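You operate a simulated robot arm through the tools that you are given. There is no shell and no other tool. Be economical: measure what you need, move in short steps, check, and stop when the job is done.

You are at the controls of a simulated robot arm. One attempt, no reset.

## Task
Fetch the ribbon reel and set it on the grey plate.

The check looks at the end state, three seconds after you hand in, the way a careful person would. Anything else that was tipped, shoved, dropped, spilled or broken makes it a failure.

## Robot
A 6-joint arm with a two-finger parallel gripper, fixed in place. Base frame: the origin is at the foot of the arm, x ahead of it, y to its left, z up; the work surface is at about z = 0. Readings come in mm, degrees, newtons and seconds.
With the tool pointing down near the work surface it reaches from about 160 to 420 mm from the base axis. Its first joint turns from -66.0 to 66.0 degrees. Payload 1.57 kg.
The tool frame sits at the grasp point between the pads (the TCP): z along the fingers, y along the line on which they close. The tips reach 30 mm beyond it. Largest opening 80 mm; finger width 17, thickness 12; the body of the gripper, 40 by 82 mm, starts 80 mm behind the TCP.
Orientation is told as [roll, pitch, yaw] about the base's x, y, z axes, in that order, counted from this pose: with the fingers straight down and closing along the base's y, the tool's x points along the base's -x, its y along +y and its z along -z.

## Interface
- The arm moves only by the tool move_arm. Its argument "increments" is a list of rows, each an object (a shift or turn left out is 0, a gripper value left out holds the last) with "xyz": the shift along the tool's x, y, z in mm, a list of three; "delta_rot": the turn, a rotation vector about the tool's x, y, z in degrees, a list of three; "fingers": the gripper command, from -1 (fully open) to 1 (shut), values between in proportion. In form: [{"xyz": [dx, dy, dz], "delta_rot": [wx, wy, wz], "fingers": fingers}, ...]. A call has 1 to 12 rows; each row shifts and turns the commanded pose from where the row before left it, along the tool's axes as they then stand. Rows are played at 5 a second. More than 50 mm and 8.6 degrees between two rows, or a gripper value outside its range, and nothing of the call is played. Where a pose cannot be reached the arm comes as near as it can. A force on the tool above 40 N (or 10 N above the force at the start of the call, whichever is more), or a blocked arm, ends the call early, and 0.2 s more pass. The fingers move at their own pace (about 153 mm/s each) and stop on an object; they squeeze with about 41 N. The grip force told is the motor's: it shows also when the fingers shut on nothing. Time passes only in rows, and 0.2 s behind the last, so rows that do not move let the fingers close. It gives the time, the measured TCP pose, the force on the tool (base axes), the opening and the grip force at its end, in the units of the frame above (readings bear some noise).
- Cameras (640 x 400 px; columns grow to the right, rows downward): "scene" is fixed at [66, -342.1, 419.8]; the picture's right is [0.64, -0.77, 0.00], its down [-0.48, -0.40, -0.79] and it looks along [0.60, 0.50, -0.62] (base axes); focal length 267 px, centre (320, 200). "wrist" rides on the gripper at [72, -7, -122] in the tool frame; the picture's right is [0.09, 1.00, 0.00], its down [-0.84, 0.08, -0.54] and it looks along [-0.54, 0.05, 0.84] (tool axes); focal length 238 px, centre (320, 200). There is no depth. A picture from a camera that has moved, and an enlarged one, comes with that camera's place and axes in the base frame and with its lens.
- camera(camera): a new picture of that camera. The clock stands still meanwhile.
- zoom(camera, box): a new picture of the part [left, top, right, bottom] of that camera's present view, enlarged. The clock stands still meanwhile.
- hand_in(): hands the job in; it is judged then, once.

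Work in short steps. Places have to be worked out from the pictures, the camera data and where the tool is seen: move nearer, look again, correct. Check each grasp and each placing, and mend what went wrong. You have 90 turns and 42 pictures in all, those below and enlarged ones among them. Open the gripper and draw the arm clear of the work before you hand the job in, unless the task says otherwise; then end with one line.

The tools are called after "Request:" as a command line: name --argument value ..., lists and objects as JSON in quotes. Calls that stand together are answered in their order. move_arm: Moves the arm, as the interface text tells. Its arguments: {"type":"object","properties":{"increments":{"type":"array"}},"required":["increments"]} The other tools are called the same way: camera (camera) takes a picture; zoom (camera, box) takes an enlarged picture of a part of a camera's view; hand_in () hands the job in.

At the start:

```text
clock: 0.0
position: [205.2, -101.5, 249.0]
tcp_rot: [0.0, 0.1, -0.1]
wrist_force: [0.6, 0.6, -1.5]
width: 80.1
finger_force: 0.0
```

scene: 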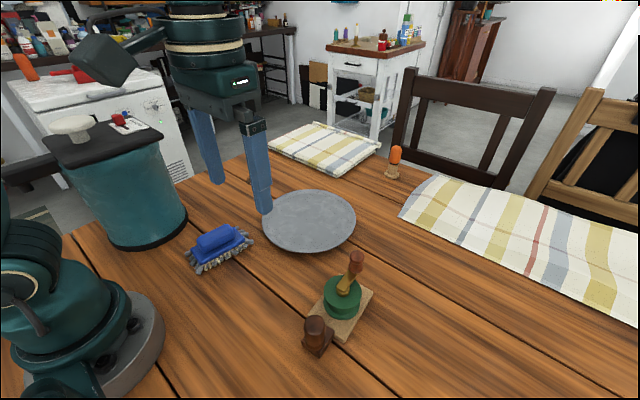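
wrist: 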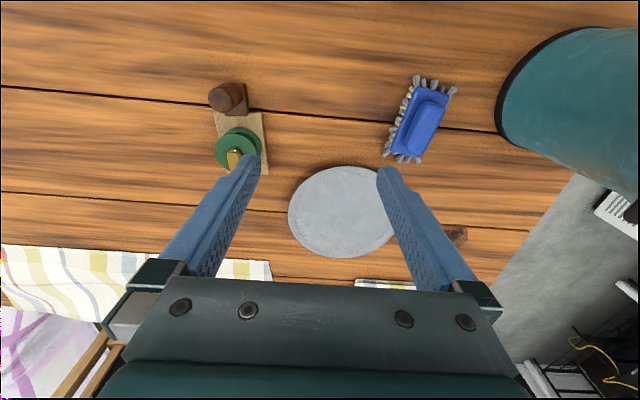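

The green disc by the stamps looks like the reel, with something sitting on or in it. I zoom in on it from both cameras.

Request:
zoom --camera "scene" --box '[270, 230, 430, 370]'

Request:
zoom --camera "wrist" --box '[180, 60, 320, 190]'

```text
2.86 times, centred on (350, 300) of scene
camera zoom: at [66.0, -342.1, 419.8], right [0.64, -0.77, 0.0], down [-0.48, -0.4, -0.79], along [0.6, 0.5, -0.62], focal length 762 px, centre (234, -86)
```

zoom: 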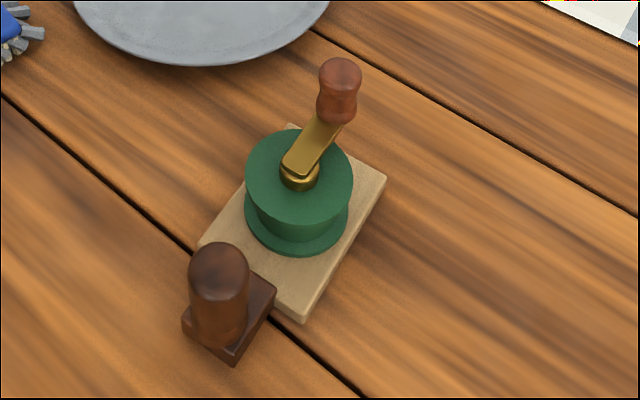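

```text
3.08 times, centred on (250, 125) of wrist
camera zoom: at [132.2, -108.8, 371.3], right [-0.09, 1.0, 0.0], down [0.84, 0.08, 0.54], along [0.54, 0.05, -0.84], focal length 733 px, centre (535, 431)
```

zoom: 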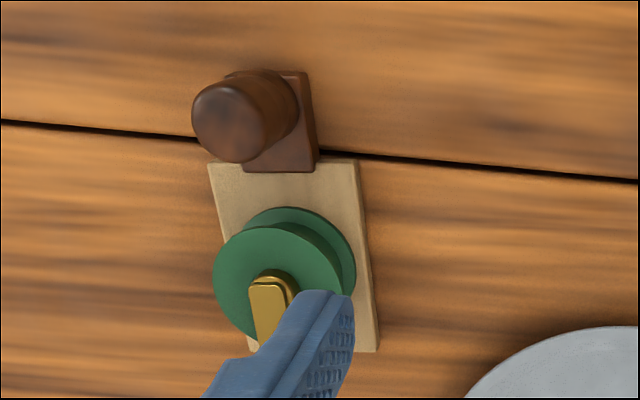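

The reel is a board carrying a green spool and a crank. I put the board near (273,-216), about 68 x 100 mm, yawed about 4.5°, with a stamp right beside its near end. The plate is near (393,-38) and about 205 mm across. I move above and behind the reel for a better look.

Request:
move_arm --increments '[{"xyz": [-10, -38, 0]}, {"xyz": [-10, -38, 0]}, {"xyz": [-8, -38, 0]}, {"xyz": [0, 0, 0]}]'

Request:
camera --camera "wrist"

```text
clock: 1.0
position: [228.7, -216.8, 247.1]
tcp_rot: [0.0, 0.0, 0.0]
wrist_force: [-0.4, 0.6, 0.0]
width: 80.2
finger_force: 0.0
```

```text
37 pictures are left
camera wrist: at [156.4, -222.8, 370.3], right [-0.09, 1.0, 0.0], down [0.84, 0.08, 0.54], along [0.54, 0.05, -0.84], focal length 238 px, centre (320, 200)
```

wrist: 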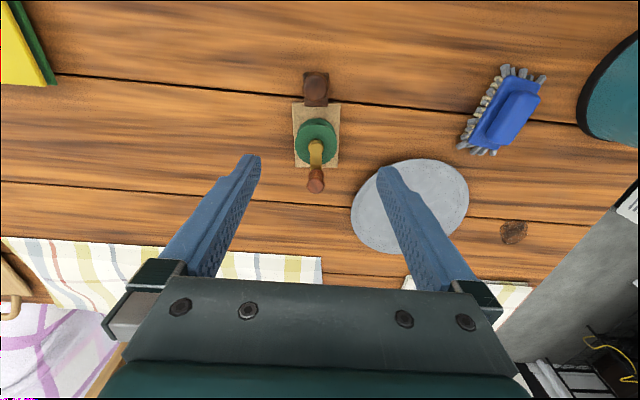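

Good unobstructed view. I enlarge it to measure the board edges and the gap to the stamp.

Request:
zoom --camera "wrist" --box '[268, 60, 368, 200]'

```text
2.86 times, centred on (318, 130) of wrist
camera zoom: at [156.4, -222.8, 370.3], right [-0.09, 1.0, 0.0], down [0.84, 0.08, 0.54], along [0.54, 0.05, -0.84], focal length 681 px, centre (326, 400)
```

zoom: 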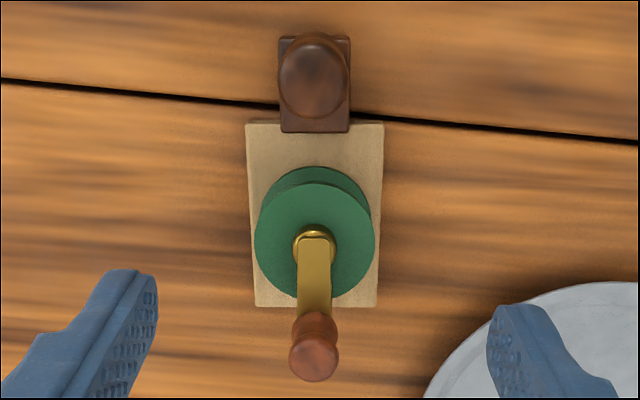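

The stamp's foot seems to reach over, or right up to, the board's near edge. I need a tight zoom before touching anything.

Request:
zoom --camera "scene" --box '[300, 285, 360, 360]'

Request:
zoom --camera "wrist" --box '[296, 66, 346, 116]'

```text
5.33 times, centred on (330, 322) of scene
camera zoom: at [66.0, -342.1, 419.8], right [0.64, -0.77, 0.0], down [-0.48, -0.4, -0.79], along [0.6, 0.5, -0.62], focal length 1423 px, centre (267, -453)
```

zoom: 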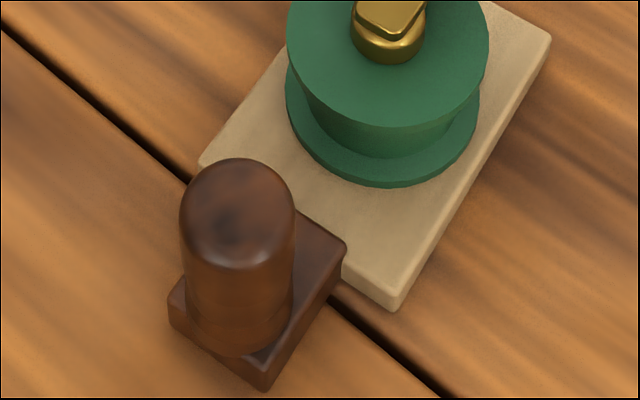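

```text
8.00 times, centred on (321, 91) of wrist
camera zoom: at [156.4, -222.8, 370.3], right [-0.09, 1.0, 0.0], down [0.84, 0.08, 0.54], along [0.54, 0.05, -0.84], focal length 1907 px, centre (312, 1072)
```

zoom: 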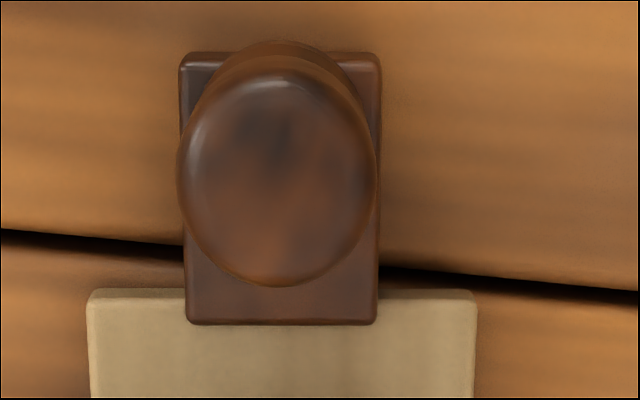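

The stamp is leaning. Its front edge rests about 5 mm onto the reel's board, tilting it about 11° back, so lifting the reel would drop it. I put the stamp's handle top near (198,-223,62). I'll first lift the stamp gently by its handle and set it upright just behind, starting from a pre-grasp along its tilted axis.

Request:
move_arm --increments '[{"xyz": [15, -2, 30]}, {"xyz": [15, -2, 30]}, {"xyz": [14, -2, 30], "delta_rot": [0, 0, -5]}, {"xyz": [0, 0, 26]}, {"delta_rot": [0, -5.5, 0]}, {"delta_rot": [0, -5.5, 0]}, {"xyz": [0, 0, 0]}, {"xyz": [0, 0, 0]}]'

Request:
camera --camera "wrist"

Request:
camera --camera "scene"

```text
clock: 2.8
position: [189.1, -222.8, 132.2]
tcp_rot: [-0.1, -11.0, 5.0]
wrist_force: [0.2, 0.2, 0.4]
width: 80.0
finger_force: 0.1
```

```text
33 pictures are left
camera wrist: at [94.8, -236.6, 238.9], right [-0.18, 0.98, -0.02], down [0.71, 0.14, 0.69], along [0.68, 0.11, -0.72], focal length 238 px, centre (320, 200)
```

wrist: 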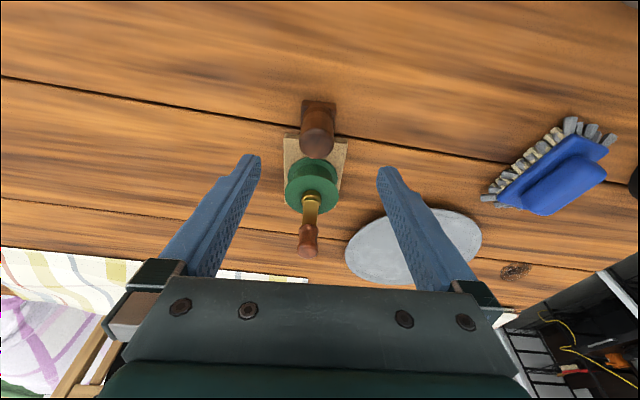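

```text
32 pictures are left
```

scene: 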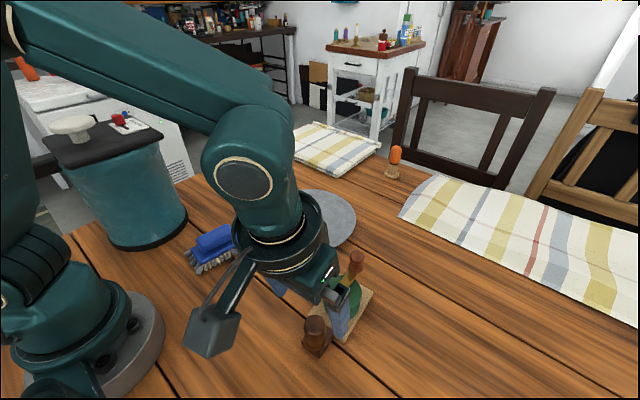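

I zoom in on the stamp to refine its axis before descending.

Request:
zoom --camera "wrist" --box '[277, 90, 357, 165]'

Request:
zoom --camera "scene" --box '[285, 270, 375, 360]'

```text
5.33 times, centred on (317, 128) of wrist
camera zoom: at [94.8, -236.6, 238.9], right [-0.18, 0.98, -0.02], down [0.71, 0.14, 0.69], along [0.68, 0.11, -0.72], focal length 1271 px, centre (336, 587)
```

zoom: 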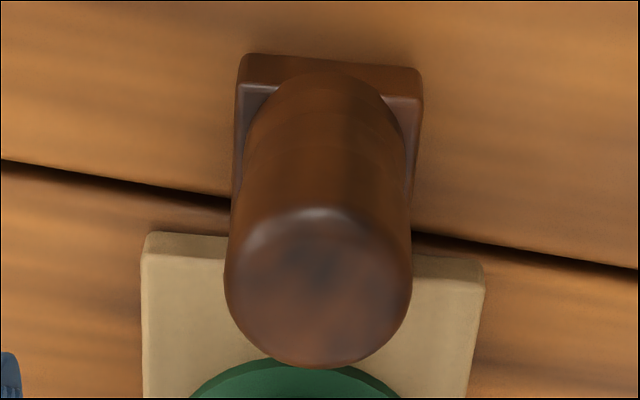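

```text
4.44 times, centred on (330, 315) of scene
camera zoom: at [66.0, -342.1, 419.8], right [0.64, -0.77, 0.0], down [-0.48, -0.4, -0.79], along [0.6, 0.5, -0.62], focal length 1186 px, centre (276, -311)
```

zoom: 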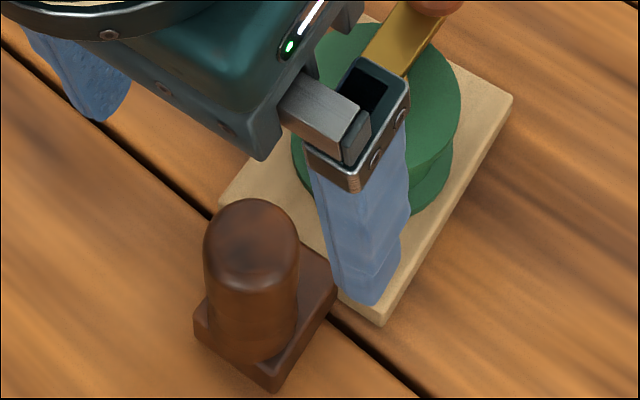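

Refined: the handle top is at about (199.5,-223.5,60). I descend along the tilted axis with a small lateral correction, to TCP z≈52, so the tips stay just above the stamp's foot.

Request:
move_arm --increments '[{"xyz": [3.9, -1.5, 0]}, {"xyz": [0, 0, 25]}, {"xyz": [0, 0, 25]}, {"xyz": [0, 0, 18]}, {"xyz": [0, 0, 10]}, {"xyz": [0, 0, 0]}, {"xyz": [0, 0, 0]}]'

Request:
zoom --camera "wrist" --box '[220, 60, 420, 220]'

Request:
zoom --camera "scene" --box '[250, 250, 390, 370]'

```text
clock: 4.4
position: [202.1, -223.1, 53.8]
tcp_rot: [0.0, -11.0, 5.0]
wrist_force: [0.0, 1.2, 0.4]
width: 80.1
finger_force: 0.0
```

```text
2.50 times, centred on (320, 140) of wrist
camera zoom: at [108.5, -237.2, 161.1], right [-0.18, 0.98, -0.02], down [0.71, 0.14, 0.69], along [0.68, 0.11, -0.72], focal length 596 px, centre (320, 350)
```

zoom: 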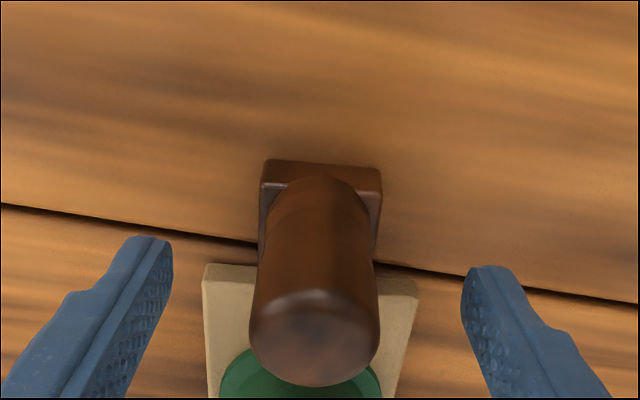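

```text
3.33 times, centred on (320, 310) of scene
camera zoom: at [66.0, -342.1, 419.8], right [0.64, -0.77, 0.0], down [-0.48, -0.4, -0.79], along [0.6, 0.5, -0.62], focal length 890 px, centre (320, -167)
```

zoom: 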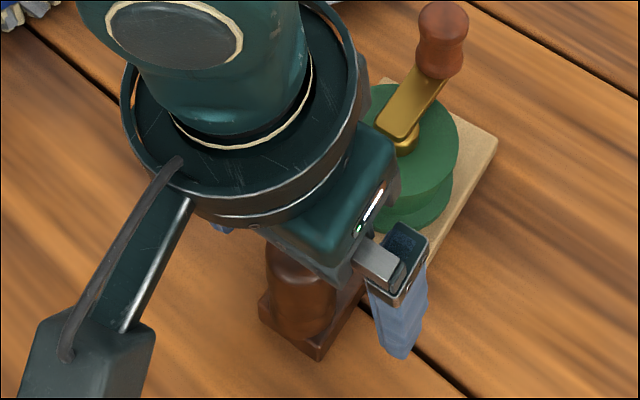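

The fingers straddle the handle symmetrically. I close on it.

Request:
move_arm --increments '[{"fingers": -0.1}, {"fingers": 0.1}, {"fingers": 0.25}, {"fingers": 0.4}, {"fingers": 0.6}, {"fingers": 0.6}]'

Request:
zoom --camera "wrist" --box '[220, 60, 420, 220]'

```text
clock: 5.8
position: [201.7, -222.9, 54.4]
tcp_rot: [-0.1, -11.0, 5.1]
wrist_force: [-0.5, 0.0, 0.7]
width: 29.2
finger_force: 38.4
```

```text
2.50 times, centred on (320, 140) of wrist
camera zoom: at [108.4, -237.2, 161.2], right [-0.18, 0.98, -0.02], down [0.71, 0.14, 0.69], along [0.68, 0.11, -0.72], focal length 596 px, centre (320, 350)
```

zoom: 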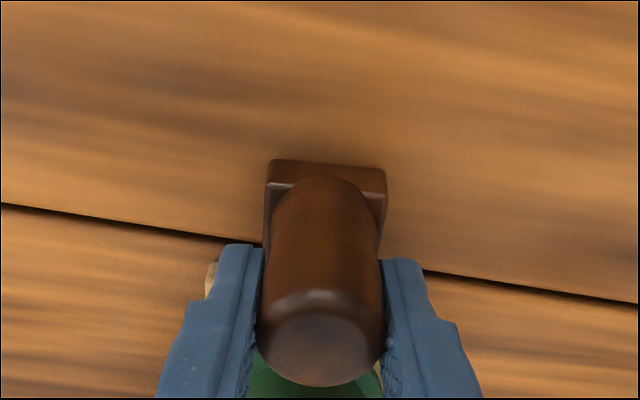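

The stamp is held at 29 mm. I lift it straight up 20 mm, bring it upright and shift it back about 6 mm.

Request:
move_arm --increments '[{"xyz": [-1, 0, -5]}, {"xyz": [-1.4, 0, -7.3]}, {"xyz": [-1.4, 0, -7.3]}, {"delta_rot": [0, 3.7, 0]}, {"delta_rot": [0, 3.7, 0]}, {"delta_rot": [0, 3.6, 0]}, {"xyz": [6, 0, 0]}, {"xyz": [0, 0, 0]}, {"xyz": [0, 0, 0]}]'

Request:
zoom --camera "scene" --box '[250, 250, 390, 370]'

Request:
zoom --camera "wrist" --box '[220, 60, 420, 220]'

```text
clock: 7.8
position: [192.4, -222.7, 76.2]
tcp_rot: [0.0, 0.1, 4.9]
wrist_force: [0.7, -0.1, -0.5]
width: 28.9
finger_force: 39.1
```

```text
3.33 times, centred on (320, 310) of scene
camera zoom: at [66.0, -342.1, 419.8], right [0.64, -0.77, 0.0], down [-0.48, -0.4, -0.79], along [0.6, 0.5, -0.62], focal length 890 px, centre (320, -167)
```

zoom: 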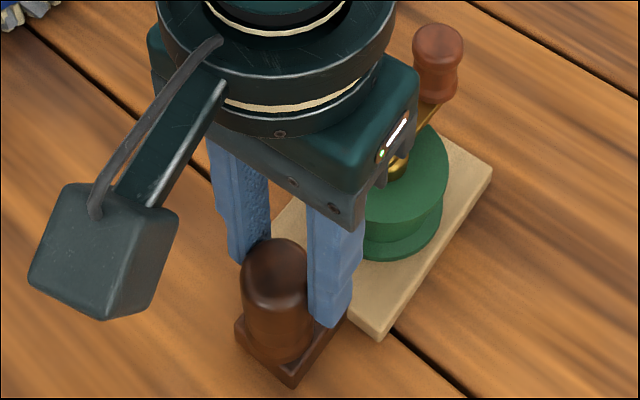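

```text
2.50 times, centred on (320, 140) of wrist
camera zoom: at [121.4, -235.6, 197.9], right [-0.18, 0.98, 0.0], down [0.83, 0.15, 0.54], along [0.53, 0.1, -0.84], focal length 596 px, centre (320, 350)
```

zoom: 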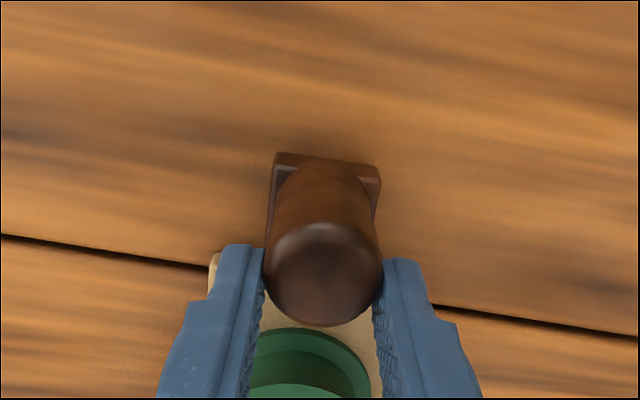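

The readings look calm, but the stamp's pose in the grip seems changed and the reel may have shifted slightly. I take full views before anything else.

Request:
zoom --camera "scene" --box '[295, 300, 375, 370]'

Request:
camera --camera "scene"

Request:
camera --camera "wrist"

```text
5.71 times, centred on (335, 335) of scene
camera zoom: at [66.0, -342.1, 419.8], right [0.64, -0.77, 0.0], down [-0.48, -0.4, -0.79], along [0.6, 0.5, -0.62], focal length 1525 px, centre (234, -571)
```

zoom: 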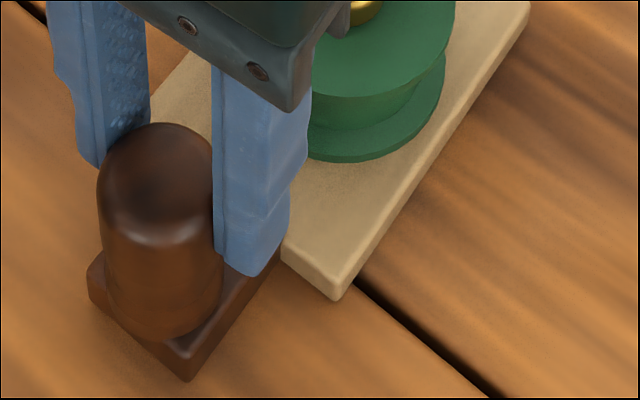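

```text
23 pictures are left
```

scene: 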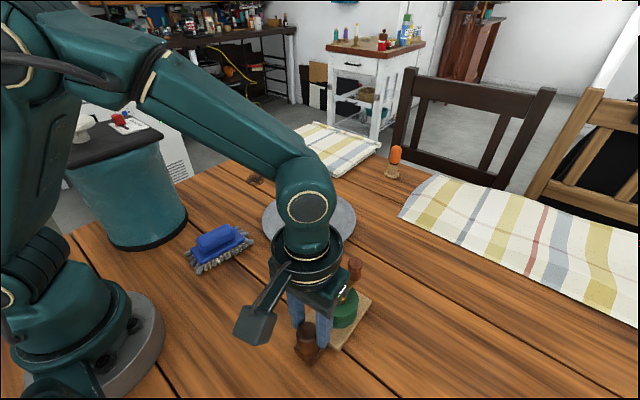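

```text
22 pictures are left
camera wrist: at [121.4, -235.6, 197.9], right [-0.18, 0.98, 0.0], down [0.83, 0.15, 0.54], along [0.53, 0.1, -0.84], focal length 238 px, centre (320, 200)
```

wrist: 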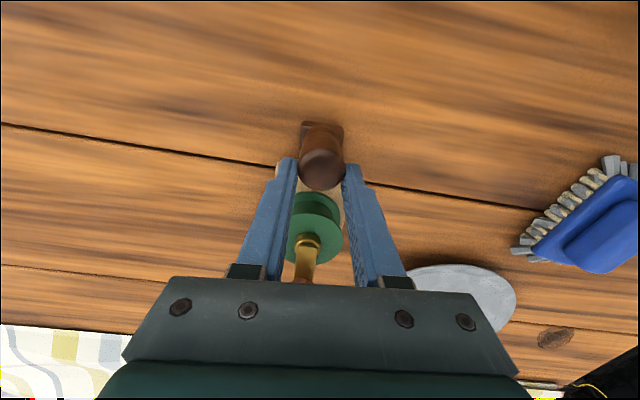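

The reel's board moved about 15 mm back together with the stamp block, and the fingers slid up the handle, so the two may be joined. I test this with a small slow lift and watch the force.

Request:
move_arm --increments '[{"xyz": [0, 0, -2]}, {"xyz": [0, 0, -2]}]'

Request:
zoom --camera "scene" --box '[295, 300, 375, 370]'

```text
clock: 8.4
position: [193.2, -225.2, 79.9]
tcp_rot: [0.0, -0.1, 5.0]
wrist_force: [1.0, -0.5, -2.9]
width: 28.9
finger_force: 38.9
```

```text
5.71 times, centred on (335, 335) of scene
camera zoom: at [66.0, -342.1, 419.7], right [0.64, -0.77, 0.0], down [-0.48, -0.4, -0.79], along [0.6, 0.5, -0.62], focal length 1525 px, centre (234, -571)
```

zoom: 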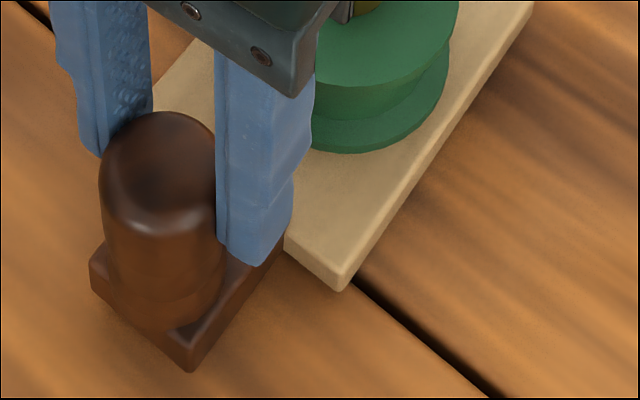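

That small lift raised the block, the board and the spool together, with about 3 N on the tool, so they form one rigid object. The "stamp" is the reel's own handle block. I lower it back down in small steps until it rests, to regrip it better.

Request:
move_arm --increments '[{"xyz": [0, 0, 3]}, {"xyz": [0, 0, 3]}, {"xyz": [0, 0, 2]}, {"xyz": [0, 0, 0]}]'

Request:
zoom --camera "scene" --box '[280, 240, 400, 370]'

```text
clock: 9.4
position: [194.6, -225.0, 72.7]
tcp_rot: [-0.2, -0.1, 5.0]
wrist_force: [-3.5, 4.3, 33.2]
width: 29.1
finger_force: 38.9
```

```text
3.08 times, centred on (340, 305) of scene
camera zoom: at [65.9, -342.0, 419.8], right [0.64, -0.77, 0.0], down [-0.48, -0.4, -0.79], along [0.6, 0.5, -0.62], focal length 821 px, centre (258, -123)
```

zoom: 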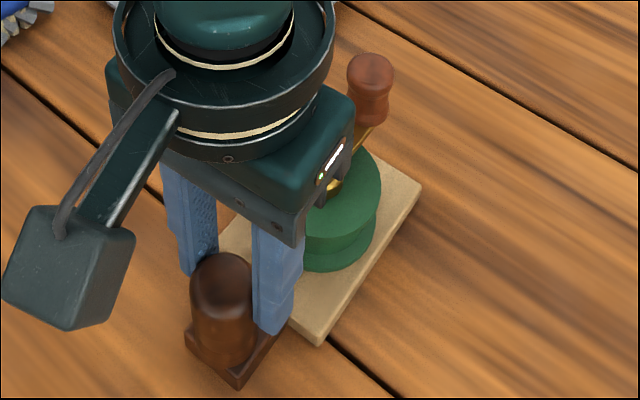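

It is resting, with 33 N of contact. I relieve the pressure, open, and draw straight up to look.

Request:
move_arm --increments '[{"xyz": [0, 0, -2]}, {"fingers": 0.1}, {"fingers": -0.3}, {"fingers": -1}, {"xyz": [0, 0, -30]}, {"xyz": [15, 0, -45]}, {"xyz": [25, 0, -45]}, {"xyz": [0, 0, -40]}, {"xyz": [0, 0, 0]}]'

Request:
zoom --camera "scene" --box '[280, 240, 400, 370]'

Request:
camera --camera "wrist"

```text
refused: row 7 steps farther than a row can; nothing moved
```

```text
3.08 times, centred on (340, 305) of scene
camera zoom: at [65.9, -342.0, 419.8], right [0.64, -0.77, 0.0], down [-0.48, -0.4, -0.79], along [0.6, 0.5, -0.62], focal length 821 px, centre (258, -123)
```

zoom: 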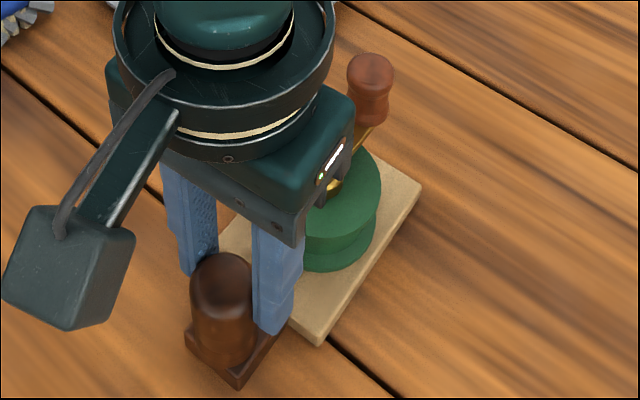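

```text
18 pictures are left
camera wrist: at [122.7, -236.9, 195.1], right [-0.18, 0.98, 0.0], down [0.83, 0.15, 0.54], along [0.53, 0.1, -0.84], focal length 238 px, centre (320, 200)
```

wrist: 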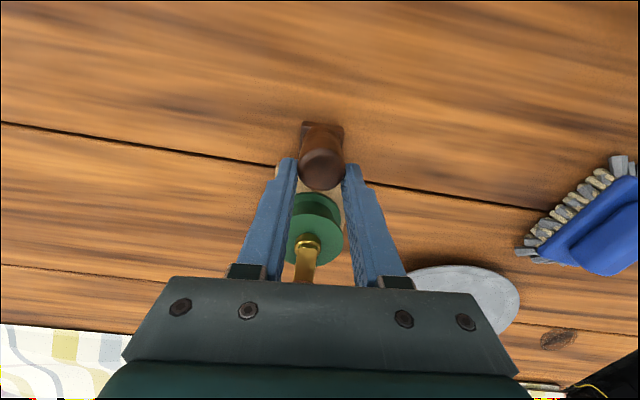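

One row was too long, so nothing moved. I repeat with shorter steps.

Request:
move_arm --increments '[{"xyz": [0, 0, -2]}, {"fingers": 0.1}, {"fingers": -0.3}, {"fingers": -1}, {"xyz": [0, 0, -20]}, {"xyz": [0, 0, -40]}, {"xyz": [10, 0, -40]}, {"xyz": [20, 0, -40]}, {"xyz": [10, 0, 0]}, {"xyz": [0, 0, 0]}, {"xyz": [0, 0, 0]}]'

```text
clock: 11.8
position: [154.9, -229.7, 215.6]
tcp_rot: [-0.1, 0.0, 5.0]
wrist_force: [1.3, 0.7, -0.3]
width: 79.9
finger_force: 0.0
```

Now I look at the released object.

Request:
zoom --camera "scene" --box '[280, 240, 400, 370]'

Request:
zoom --camera "wrist" --box '[270, 80, 390, 220]'

```text
3.08 times, centred on (340, 305) of scene
camera zoom: at [66.0, -342.1, 419.8], right [0.64, -0.77, 0.0], down [-0.48, -0.4, -0.79], along [0.6, 0.5, -0.62], focal length 821 px, centre (258, -123)
```

zoom: 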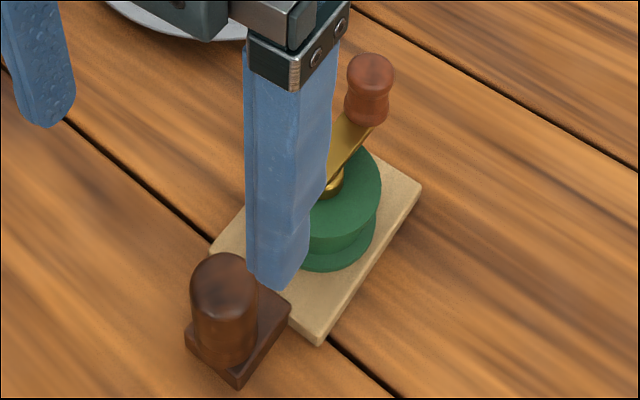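

```text
2.86 times, centred on (330, 150) of wrist
camera zoom: at [83.3, -241.6, 337.8], right [-0.18, 0.98, 0.0], down [0.83, 0.15, 0.54], along [0.53, 0.1, -0.84], focal length 681 px, centre (291, 343)
```

zoom: 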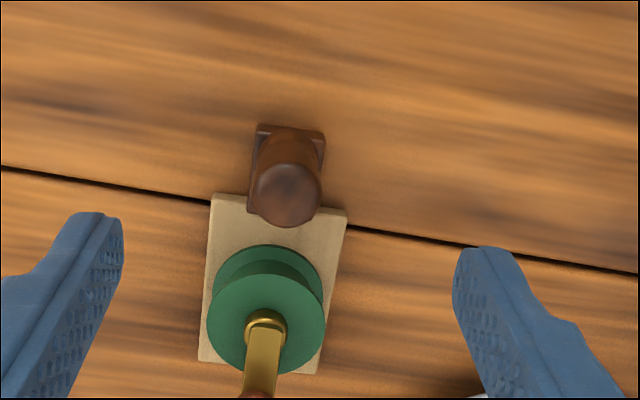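

The block and board kept their relative pose, so it is one object, now at board centre (260,-221) with yaw 2.5°. The spool is about 58 mm across, centred there. I'll grip the spool flanges centrally, starting by moving above it at z≈130.

Request:
move_arm --increments '[{"xyz": [-35.2, -0.3, 0]}, {"xyz": [-35.2, -0.3, 0]}, {"xyz": [-35, -0.3, 0], "delta_rot": [0, 0, 2.5]}, {"xyz": [0, 0, 40]}, {"xyz": [0, 0, 25]}, {"xyz": [0, 0, 0]}, {"xyz": [0, 0, 0]}]'

Request:
zoom --camera "wrist" --box '[220, 80, 420, 240]'

```text
clock: 13.4
position: [261.0, -220.3, 149.0]
tcp_rot: [0.0, 0.0, 2.4]
wrist_force: [0.0, -0.4, -0.1]
width: 80.1
finger_force: 0.1
```

```text
2.50 times, centred on (320, 160) of wrist
camera zoom: at [188.9, -230.1, 270.6], right [-0.14, 0.99, 0.0], down [0.83, 0.11, 0.54], along [0.54, 0.07, -0.84], focal length 596 px, centre (320, 300)
```

zoom: 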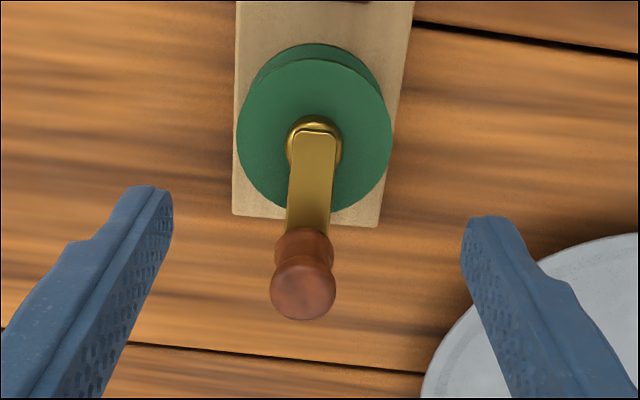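

The spool centre is at (261.5,-222.5), 60 mm across, and the knob top is at about z 82, well clear of the gripper body. I descend around the spool to TCP z≈45.

Request:
move_arm --increments '[{"xyz": [0, -2.2, 30]}, {"xyz": [0, 0, 30]}, {"xyz": [0, 0, 25]}, {"xyz": [0, 0, 12]}, {"xyz": [0, 0, 7]}, {"xyz": [0, 0, 0]}, {"xyz": [0, 0, 0]}]'

Request:
zoom --camera "wrist" --box '[220, 60, 420, 220]'

Request:
zoom --camera "scene" --box '[270, 240, 400, 370]'

```text
clock: 15.0
position: [258.2, -221.4, 44.1]
tcp_rot: [0.0, 0.1, 2.4]
wrist_force: [0.6, 0.3, 0.4]
width: 80.1
finger_force: 0.1
```

```text
2.50 times, centred on (320, 140) of wrist
camera zoom: at [185.9, -230.6, 165.9], right [-0.14, 0.99, 0.0], down [0.83, 0.11, 0.54], along [0.54, 0.07, -0.84], focal length 596 px, centre (320, 350)
```

zoom: 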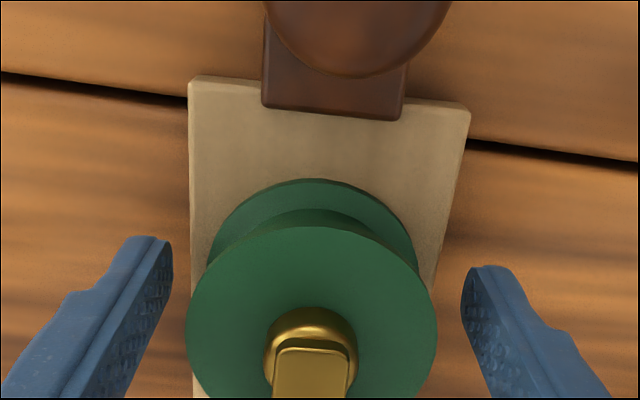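

```text
3.08 times, centred on (335, 305) of scene
camera zoom: at [66.0, -342.1, 419.8], right [0.64, -0.77, 0.0], down [-0.48, -0.4, -0.79], along [0.6, 0.5, -0.62], focal length 821 px, centre (274, -123)
```

zoom: 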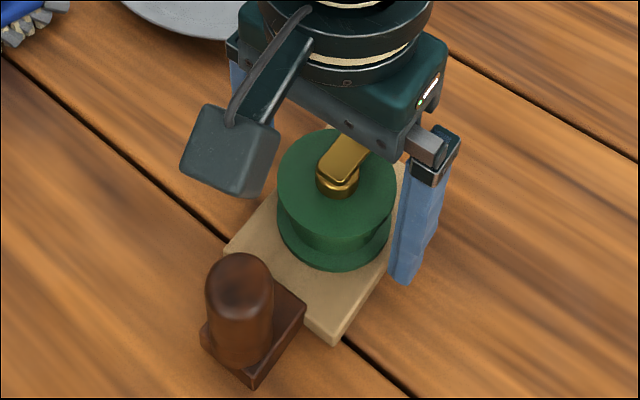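

The fingers are around the spool, which sits about 2 mm toward -y. I correct that and close.

Request:
move_arm --increments '[{"xyz": [-1.5, -1.8, 0]}, {"xyz": [0, 0, 0]}, {"fingers": -0.6}, {"fingers": -0.4}, {"fingers": -0.1}, {"fingers": 0.2}, {"xyz": [0, 0, 0]}]'

```text
clock: 16.6
position: [259.1, -224.2, 44.6]
tcp_rot: [0.0, 0.1, 2.5]
wrist_force: [0.4, 0.0, 0.4]
width: 56.4
finger_force: 41.6
```

It is gripped at 56 mm. I lift a little and check what comes along.

Request:
move_arm --increments '[{"xyz": [0, 0, -3]}, {"xyz": [0, 0, -4]}, {"xyz": [0, 0, -5]}, {"xyz": [0, 0, 0]}, {"xyz": [0, 0, 0]}]'

Request:
zoom --camera "scene" --box '[270, 240, 400, 370]'

```text
clock: 17.8
position: [259.1, -224.3, 57.3]
tcp_rot: [0.1, 0.0, 2.5]
wrist_force: [0.4, 0.0, -3.1]
width: 56.4
finger_force: 40.8
```

```text
3.08 times, centred on (335, 305) of scene
camera zoom: at [66.0, -342.1, 419.7], right [0.64, -0.77, 0.0], down [-0.48, -0.4, -0.79], along [0.6, 0.5, -0.62], focal length 821 px, centre (274, -123)
```

zoom: 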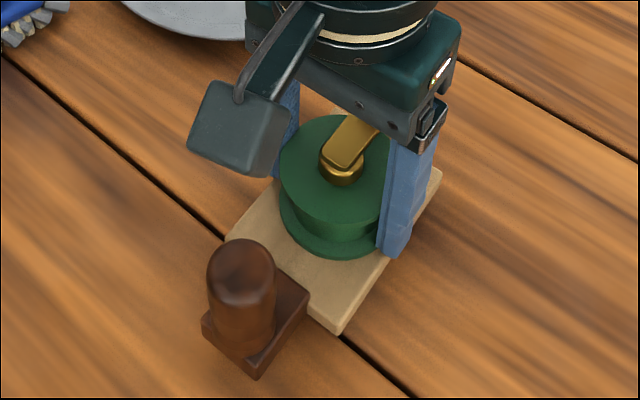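

The spool, board and block all rise together, at about 3 N. I lift further to confirm the block end is airborne.

Request:
move_arm --increments '[{"xyz": [0, 0, -8]}, {"xyz": [0, 0, -10]}, {"xyz": [0, 0, -10]}, {"xyz": [0, 0, 0]}, {"xyz": [0, 0, 0]}]'

Request:
zoom --camera "scene" --box '[270, 230, 400, 360]'

```text
clock: 19.0
position: [260.6, -225.3, 84.9]
tcp_rot: [0.0, 0.1, 2.5]
wrist_force: [-0.4, -0.2, -1.3]
width: 56.5
finger_force: 41.1
```

```text
3.08 times, centred on (335, 295) of scene
camera zoom: at [66.0, -342.1, 419.7], right [0.64, -0.77, 0.0], down [-0.48, -0.4, -0.79], along [0.6, 0.5, -0.62], focal length 821 px, centre (274, -92)
```

zoom: 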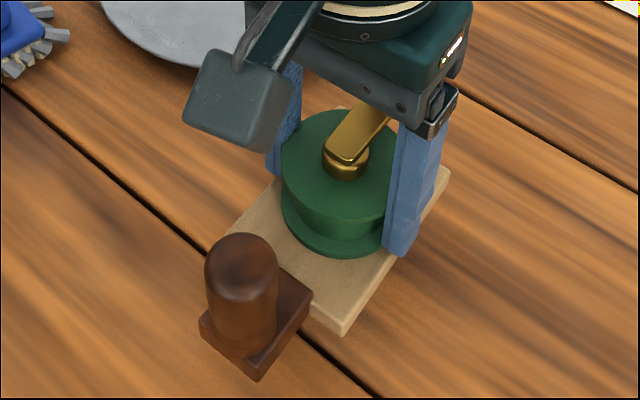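

The whole object is airborne and level. I raise it to z≈150 and carry it toward the plate.

Request:
move_arm --increments '[{"xyz": [0, 0, -20]}, {"xyz": [0, 0, -25]}, {"xyz": [0, 0, -20]}, {"xyz": [-13.4, 22, 0]}, {"xyz": [-13.4, 22, 0]}, {"xyz": [-13.4, 22, 0]}, {"xyz": [-13.4, 22, 0]}, {"xyz": [-13.4, 22, 0]}, {"xyz": [-13.4, 22, 0]}, {"xyz": [-13.4, 22, 0]}, {"xyz": [-13.4, 22, 0]}, {"xyz": [0, 0, 0]}]'

Request:
camera --camera "wrist"

Request:
camera --camera "scene"

```text
clock: 21.6
position: [362.2, -42.5, 149.4]
tcp_rot: [0.0, 0.1, 2.5]
wrist_force: [0.2, -0.3, -1.7]
width: 56.5
finger_force: 41.1
```

```text
10 pictures are left
camera wrist: at [289.3, -51.0, 272.1], right [-0.13, 0.99, 0.0], down [0.83, 0.11, 0.54], along [0.54, 0.07, -0.84], focal length 238 px, centre (320, 200)
```

wrist: 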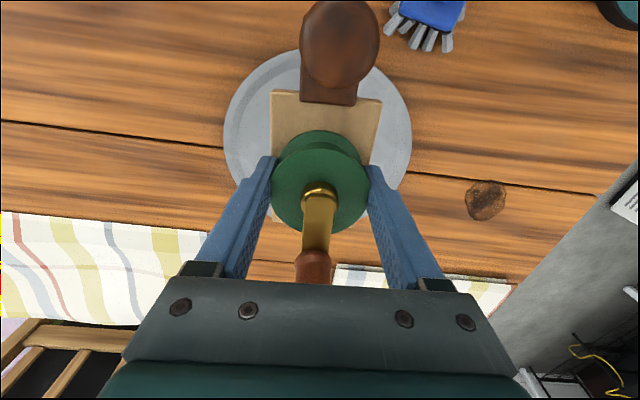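

```text
9 pictures are left
```

scene: 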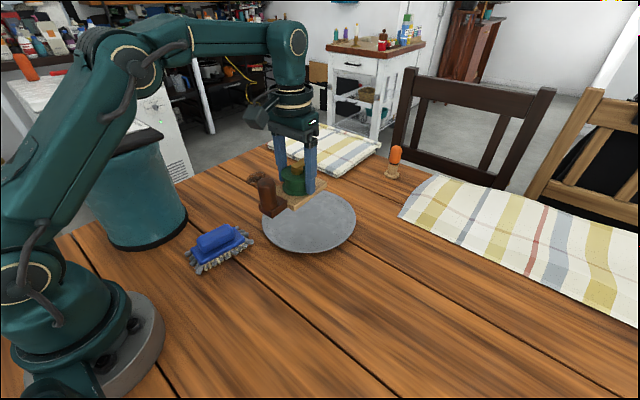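

The load is steady. I put the plate centre at about (398,-37), radius ~106. Since the block extends rearward, I aim the TCP at (408,-36) to centre the footprint, and lower to z≈75.

Request:
move_arm --increments '[{"xyz": [-15.5, 1.5, 0]}, {"xyz": [-15.5, 1.5, 0]}, {"xyz": [-15, 1.5, 0]}, {"xyz": [0, 0, 25]}, {"xyz": [0, 0, 25]}, {"xyz": [0, 0, 24]}, {"xyz": [0, 0, 0]}, {"xyz": [0, 0, 0]}]'

Request:
zoom --camera "scene" --box '[230, 140, 390, 270]'

```text
clock: 23.4
position: [393.1, -39.5, 76.2]
tcp_rot: [0.0, 0.1, 2.5]
wrist_force: [-1.0, 0.3, -2.7]
width: 56.5
finger_force: 40.5
out of reach, approached as far as the arm can: row 3
```

```text
3.08 times, centred on (310, 205) of scene
camera zoom: at [66.0, -342.1, 419.7], right [0.64, -0.77, 0.0], down [-0.48, -0.4, -0.79], along [0.6, 0.5, -0.62], focal length 821 px, centre (351, 185)
```

zoom: 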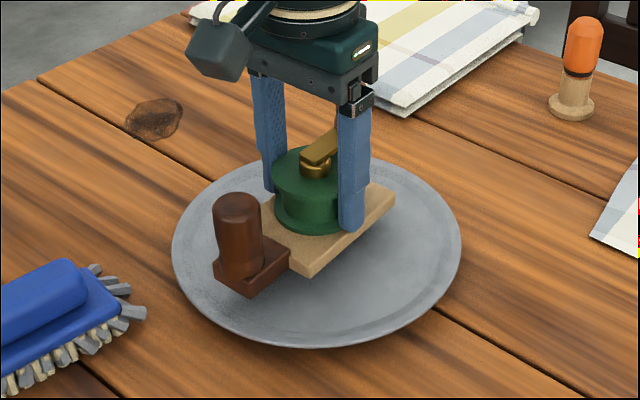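

The reach was limited higher up, and the arm is now at (393,-39.5,76). Down here the reach should be larger, so I nudge forward 13 mm.

Request:
move_arm --increments '[{"xyz": [-6.5, 1.5, 0]}, {"xyz": [-6.5, 2, 0]}, {"xyz": [0, 0, 8]}, {"xyz": [0, 0, 0]}, {"xyz": [0, 0, 0]}]'

Request:
zoom --camera "wrist" --box '[200, 0, 440, 240]'

```text
clock: 24.6
position: [403.0, -34.5, 68.1]
tcp_rot: [0.1, 0.0, 2.5]
wrist_force: [0.2, 1.1, -2.7]
width: 56.4
finger_force: 41.1
```

```text
1.67 times, centred on (320, 120) of wrist
camera zoom: at [331.7, -43.6, 190.8], right [-0.14, 0.99, 0.0], down [0.83, 0.11, 0.54], along [0.54, 0.07, -0.84], focal length 397 px, centre (320, 333)
```

zoom: 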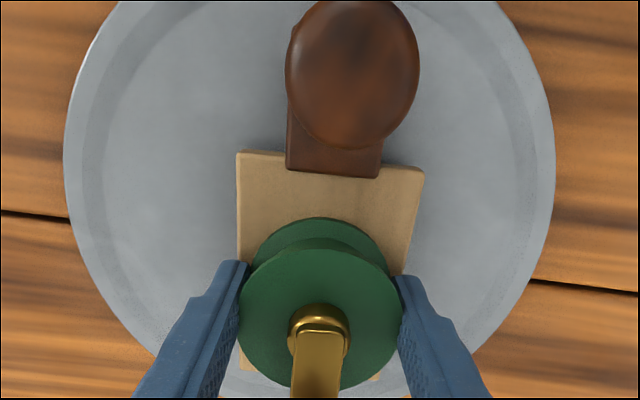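

The plate is dished, with a flat radius of about 88, and its centre is nearer (402,-40). I shift forward another 9 mm and 5 mm to -y so the block's rear end sits on the flat part.

Request:
move_arm --increments '[{"xyz": [-5, -2.5, 0]}, {"xyz": [-5, -2.5, 0]}, {"xyz": [0, 0, 5]}, {"xyz": [0, 0, 0]}, {"xyz": [0, 0, 0]}]'

Request:
zoom --camera "wrist" --box '[180, 0, 460, 200]'

```text
clock: 25.8
position: [413.1, -38.8, 62.9]
tcp_rot: [0.0, 0.0, 2.6]
wrist_force: [-0.1, 0.0, -1.4]
width: 56.6
finger_force: 41.2
```

```text
2.00 times, centred on (320, 100) of wrist
camera zoom: at [340.7, -47.7, 186.0], right [-0.14, 0.99, 0.0], down [0.83, 0.11, 0.54], along [0.54, 0.07, -0.84], focal length 477 px, centre (320, 400)
```

zoom: 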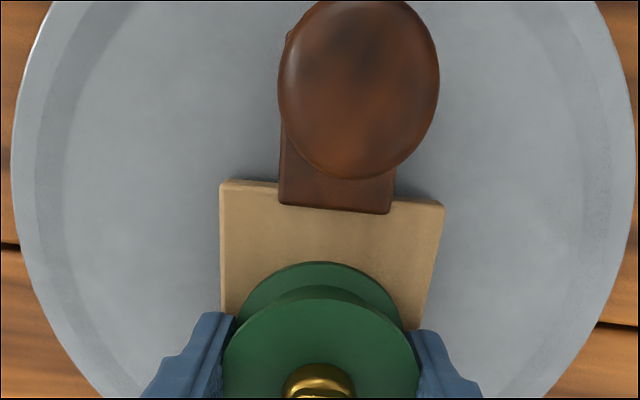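

Reached (413,-39), laterally centred. I lower gently toward contact.

Request:
move_arm --increments '[{"xyz": [0, 0, 3]}, {"xyz": [0, 0, 3]}, {"xyz": [0, 0, 2]}, {"xyz": [0, 0, 0]}]'

```text
clock: 26.8
position: [414.9, -39.0, 58.8]
tcp_rot: [-0.1, -0.4, 2.5]
wrist_force: [-2.1, -0.7, 2.2]
width: 56.7
finger_force: 41.3
stopped in row 4: the force on the tool passed its limit (the readings are from after the stop); the commanded pose is now the measured one
```

There is contact already at z≈58. I check which part touches.

Request:
zoom --camera "scene" --box '[250, 155, 370, 260]'

```text
3.81 times, centred on (310, 208) of scene
camera zoom: at [66.0, -342.1, 419.8], right [0.64, -0.77, 0.0], down [-0.48, -0.4, -0.79], along [0.6, 0.5, -0.62], focal length 1017 px, centre (358, 171)
```

zoom: 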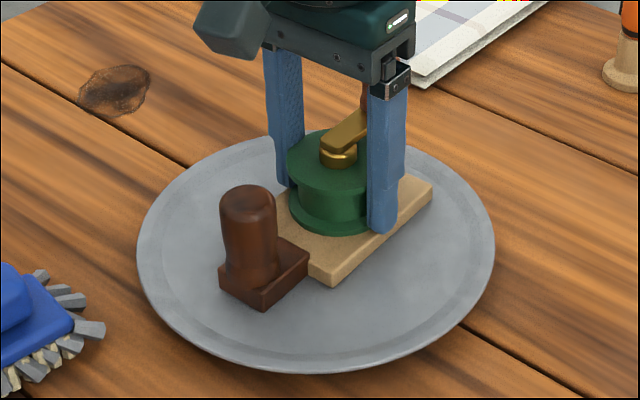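

It sits inside the flat of the plate and looks almost level. I ease down in 1 mm steps to settle it.

Request:
move_arm --increments '[{"xyz": [0, 0, 1]}, {"xyz": [0, 0, 1]}, {"xyz": [0, 0, 0]}]'

```text
clock: 27.7
position: [415.0, -39.3, 59.0]
tcp_rot: [0.0, -0.4, 2.5]
wrist_force: [-1.5, 0.4, 1.6]
width: 56.6
finger_force: 41.1
stopped in row 3: the force on the tool passed its limit (the readings are from after the stop); the commanded pose is now the measured one
```

Firm contact around z≈58. One tight zoom to judge the gap under the board before releasing.

Request:
zoom --camera "scene" --box '[300, 190, 370, 235]'

```text
8.89 times, centred on (335, 212) of scene
camera zoom: at [66.0, -342.1, 419.8], right [0.64, -0.77, 0.0], down [-0.48, -0.4, -0.79], along [0.6, 0.5, -0.62], focal length 2372 px, centre (187, 89)
```

zoom: 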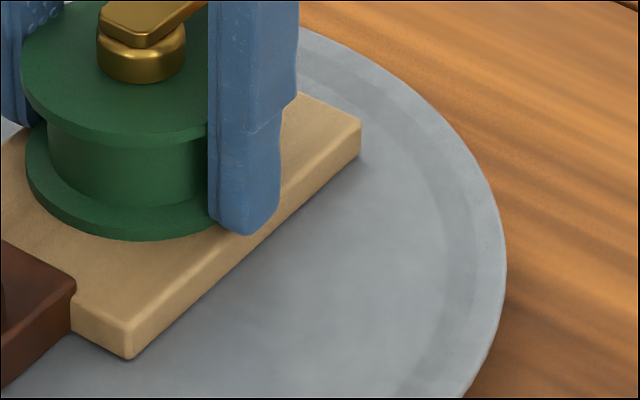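

The board is practically on the plate all along. I open the fingers gradually and hold still.

Request:
move_arm --increments '[{"fingers": -0.38}, {"fingers": -0.45}, {"fingers": -0.55}, {"fingers": -0.75}, {"fingers": -1}, {"xyz": [0, 0, 0]}, {"xyz": [0, 0, 0]}]'

Request:
zoom --camera "scene" --box '[250, 155, 370, 260]'

```text
clock: 29.3
position: [413.7, -39.4, 59.7]
tcp_rot: [-0.1, -0.3, 2.6]
wrist_force: [-0.6, 0.6, 0.0]
width: 80.0
finger_force: 0.1
```

```text
3.81 times, centred on (310, 208) of scene
camera zoom: at [66.0, -342.1, 419.8], right [0.64, -0.77, 0.0], down [-0.48, -0.4, -0.79], along [0.6, 0.5, -0.62], focal length 1017 px, centre (358, 171)
```

zoom: 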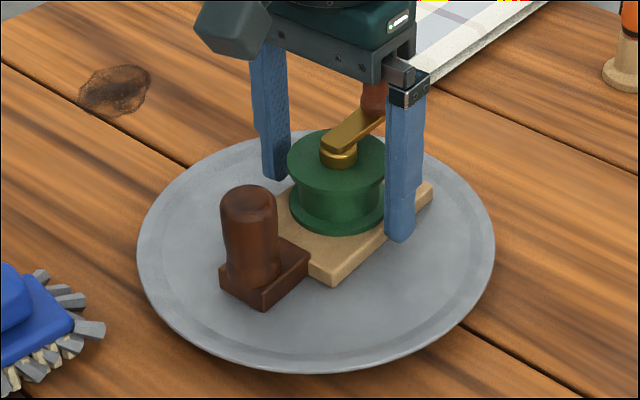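

Released, and the reel rests stably on the plate. I rise straight up, then draw back.

Request:
move_arm --increments '[{"xyz": [0, 0, -15]}, {"xyz": [2, 0, -25]}, {"xyz": [6, 0, -30]}, {"xyz": [10, 0, -30]}, {"xyz": [15, 0, -30]}, {"xyz": [25, 0, -30]}, {"xyz": [40, 0, 0]}, {"xyz": [40, 0, 0]}, {"xyz": [30, -20, 0]}, {"xyz": [0, 0, 0]}, {"xyz": [0, 0, 0]}]'

Request:
camera --camera "scene"

```text
clock: 31.7
position: [239.1, -66.9, 212.2]
tcp_rot: [0.0, -0.3, 2.5]
wrist_force: [-0.2, -0.5, 0.5]
width: 80.0
finger_force: 0.0
out of reach, approached as far as the arm can: row 3
```

```text
2 pictures are left
```

scene: 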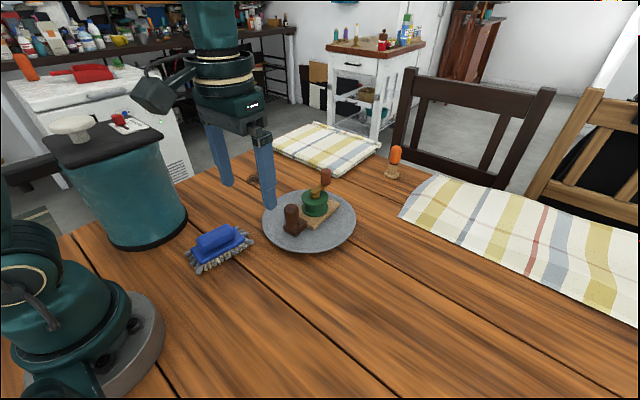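

The reel, with the block fixed to its board, stands on the plate. The plate and brush have not moved and the arm is clear, so I hand in.

Request:
hand_in

```text
The job is handed in.
```

The ribbon reel is on the grey plate, standing on its board with the attached handle block, and the arm is clear; I mistook that block for a separate stamp and pulled the reel about 15 mm back by it before regripping at the spool, and I saw nothing else move.
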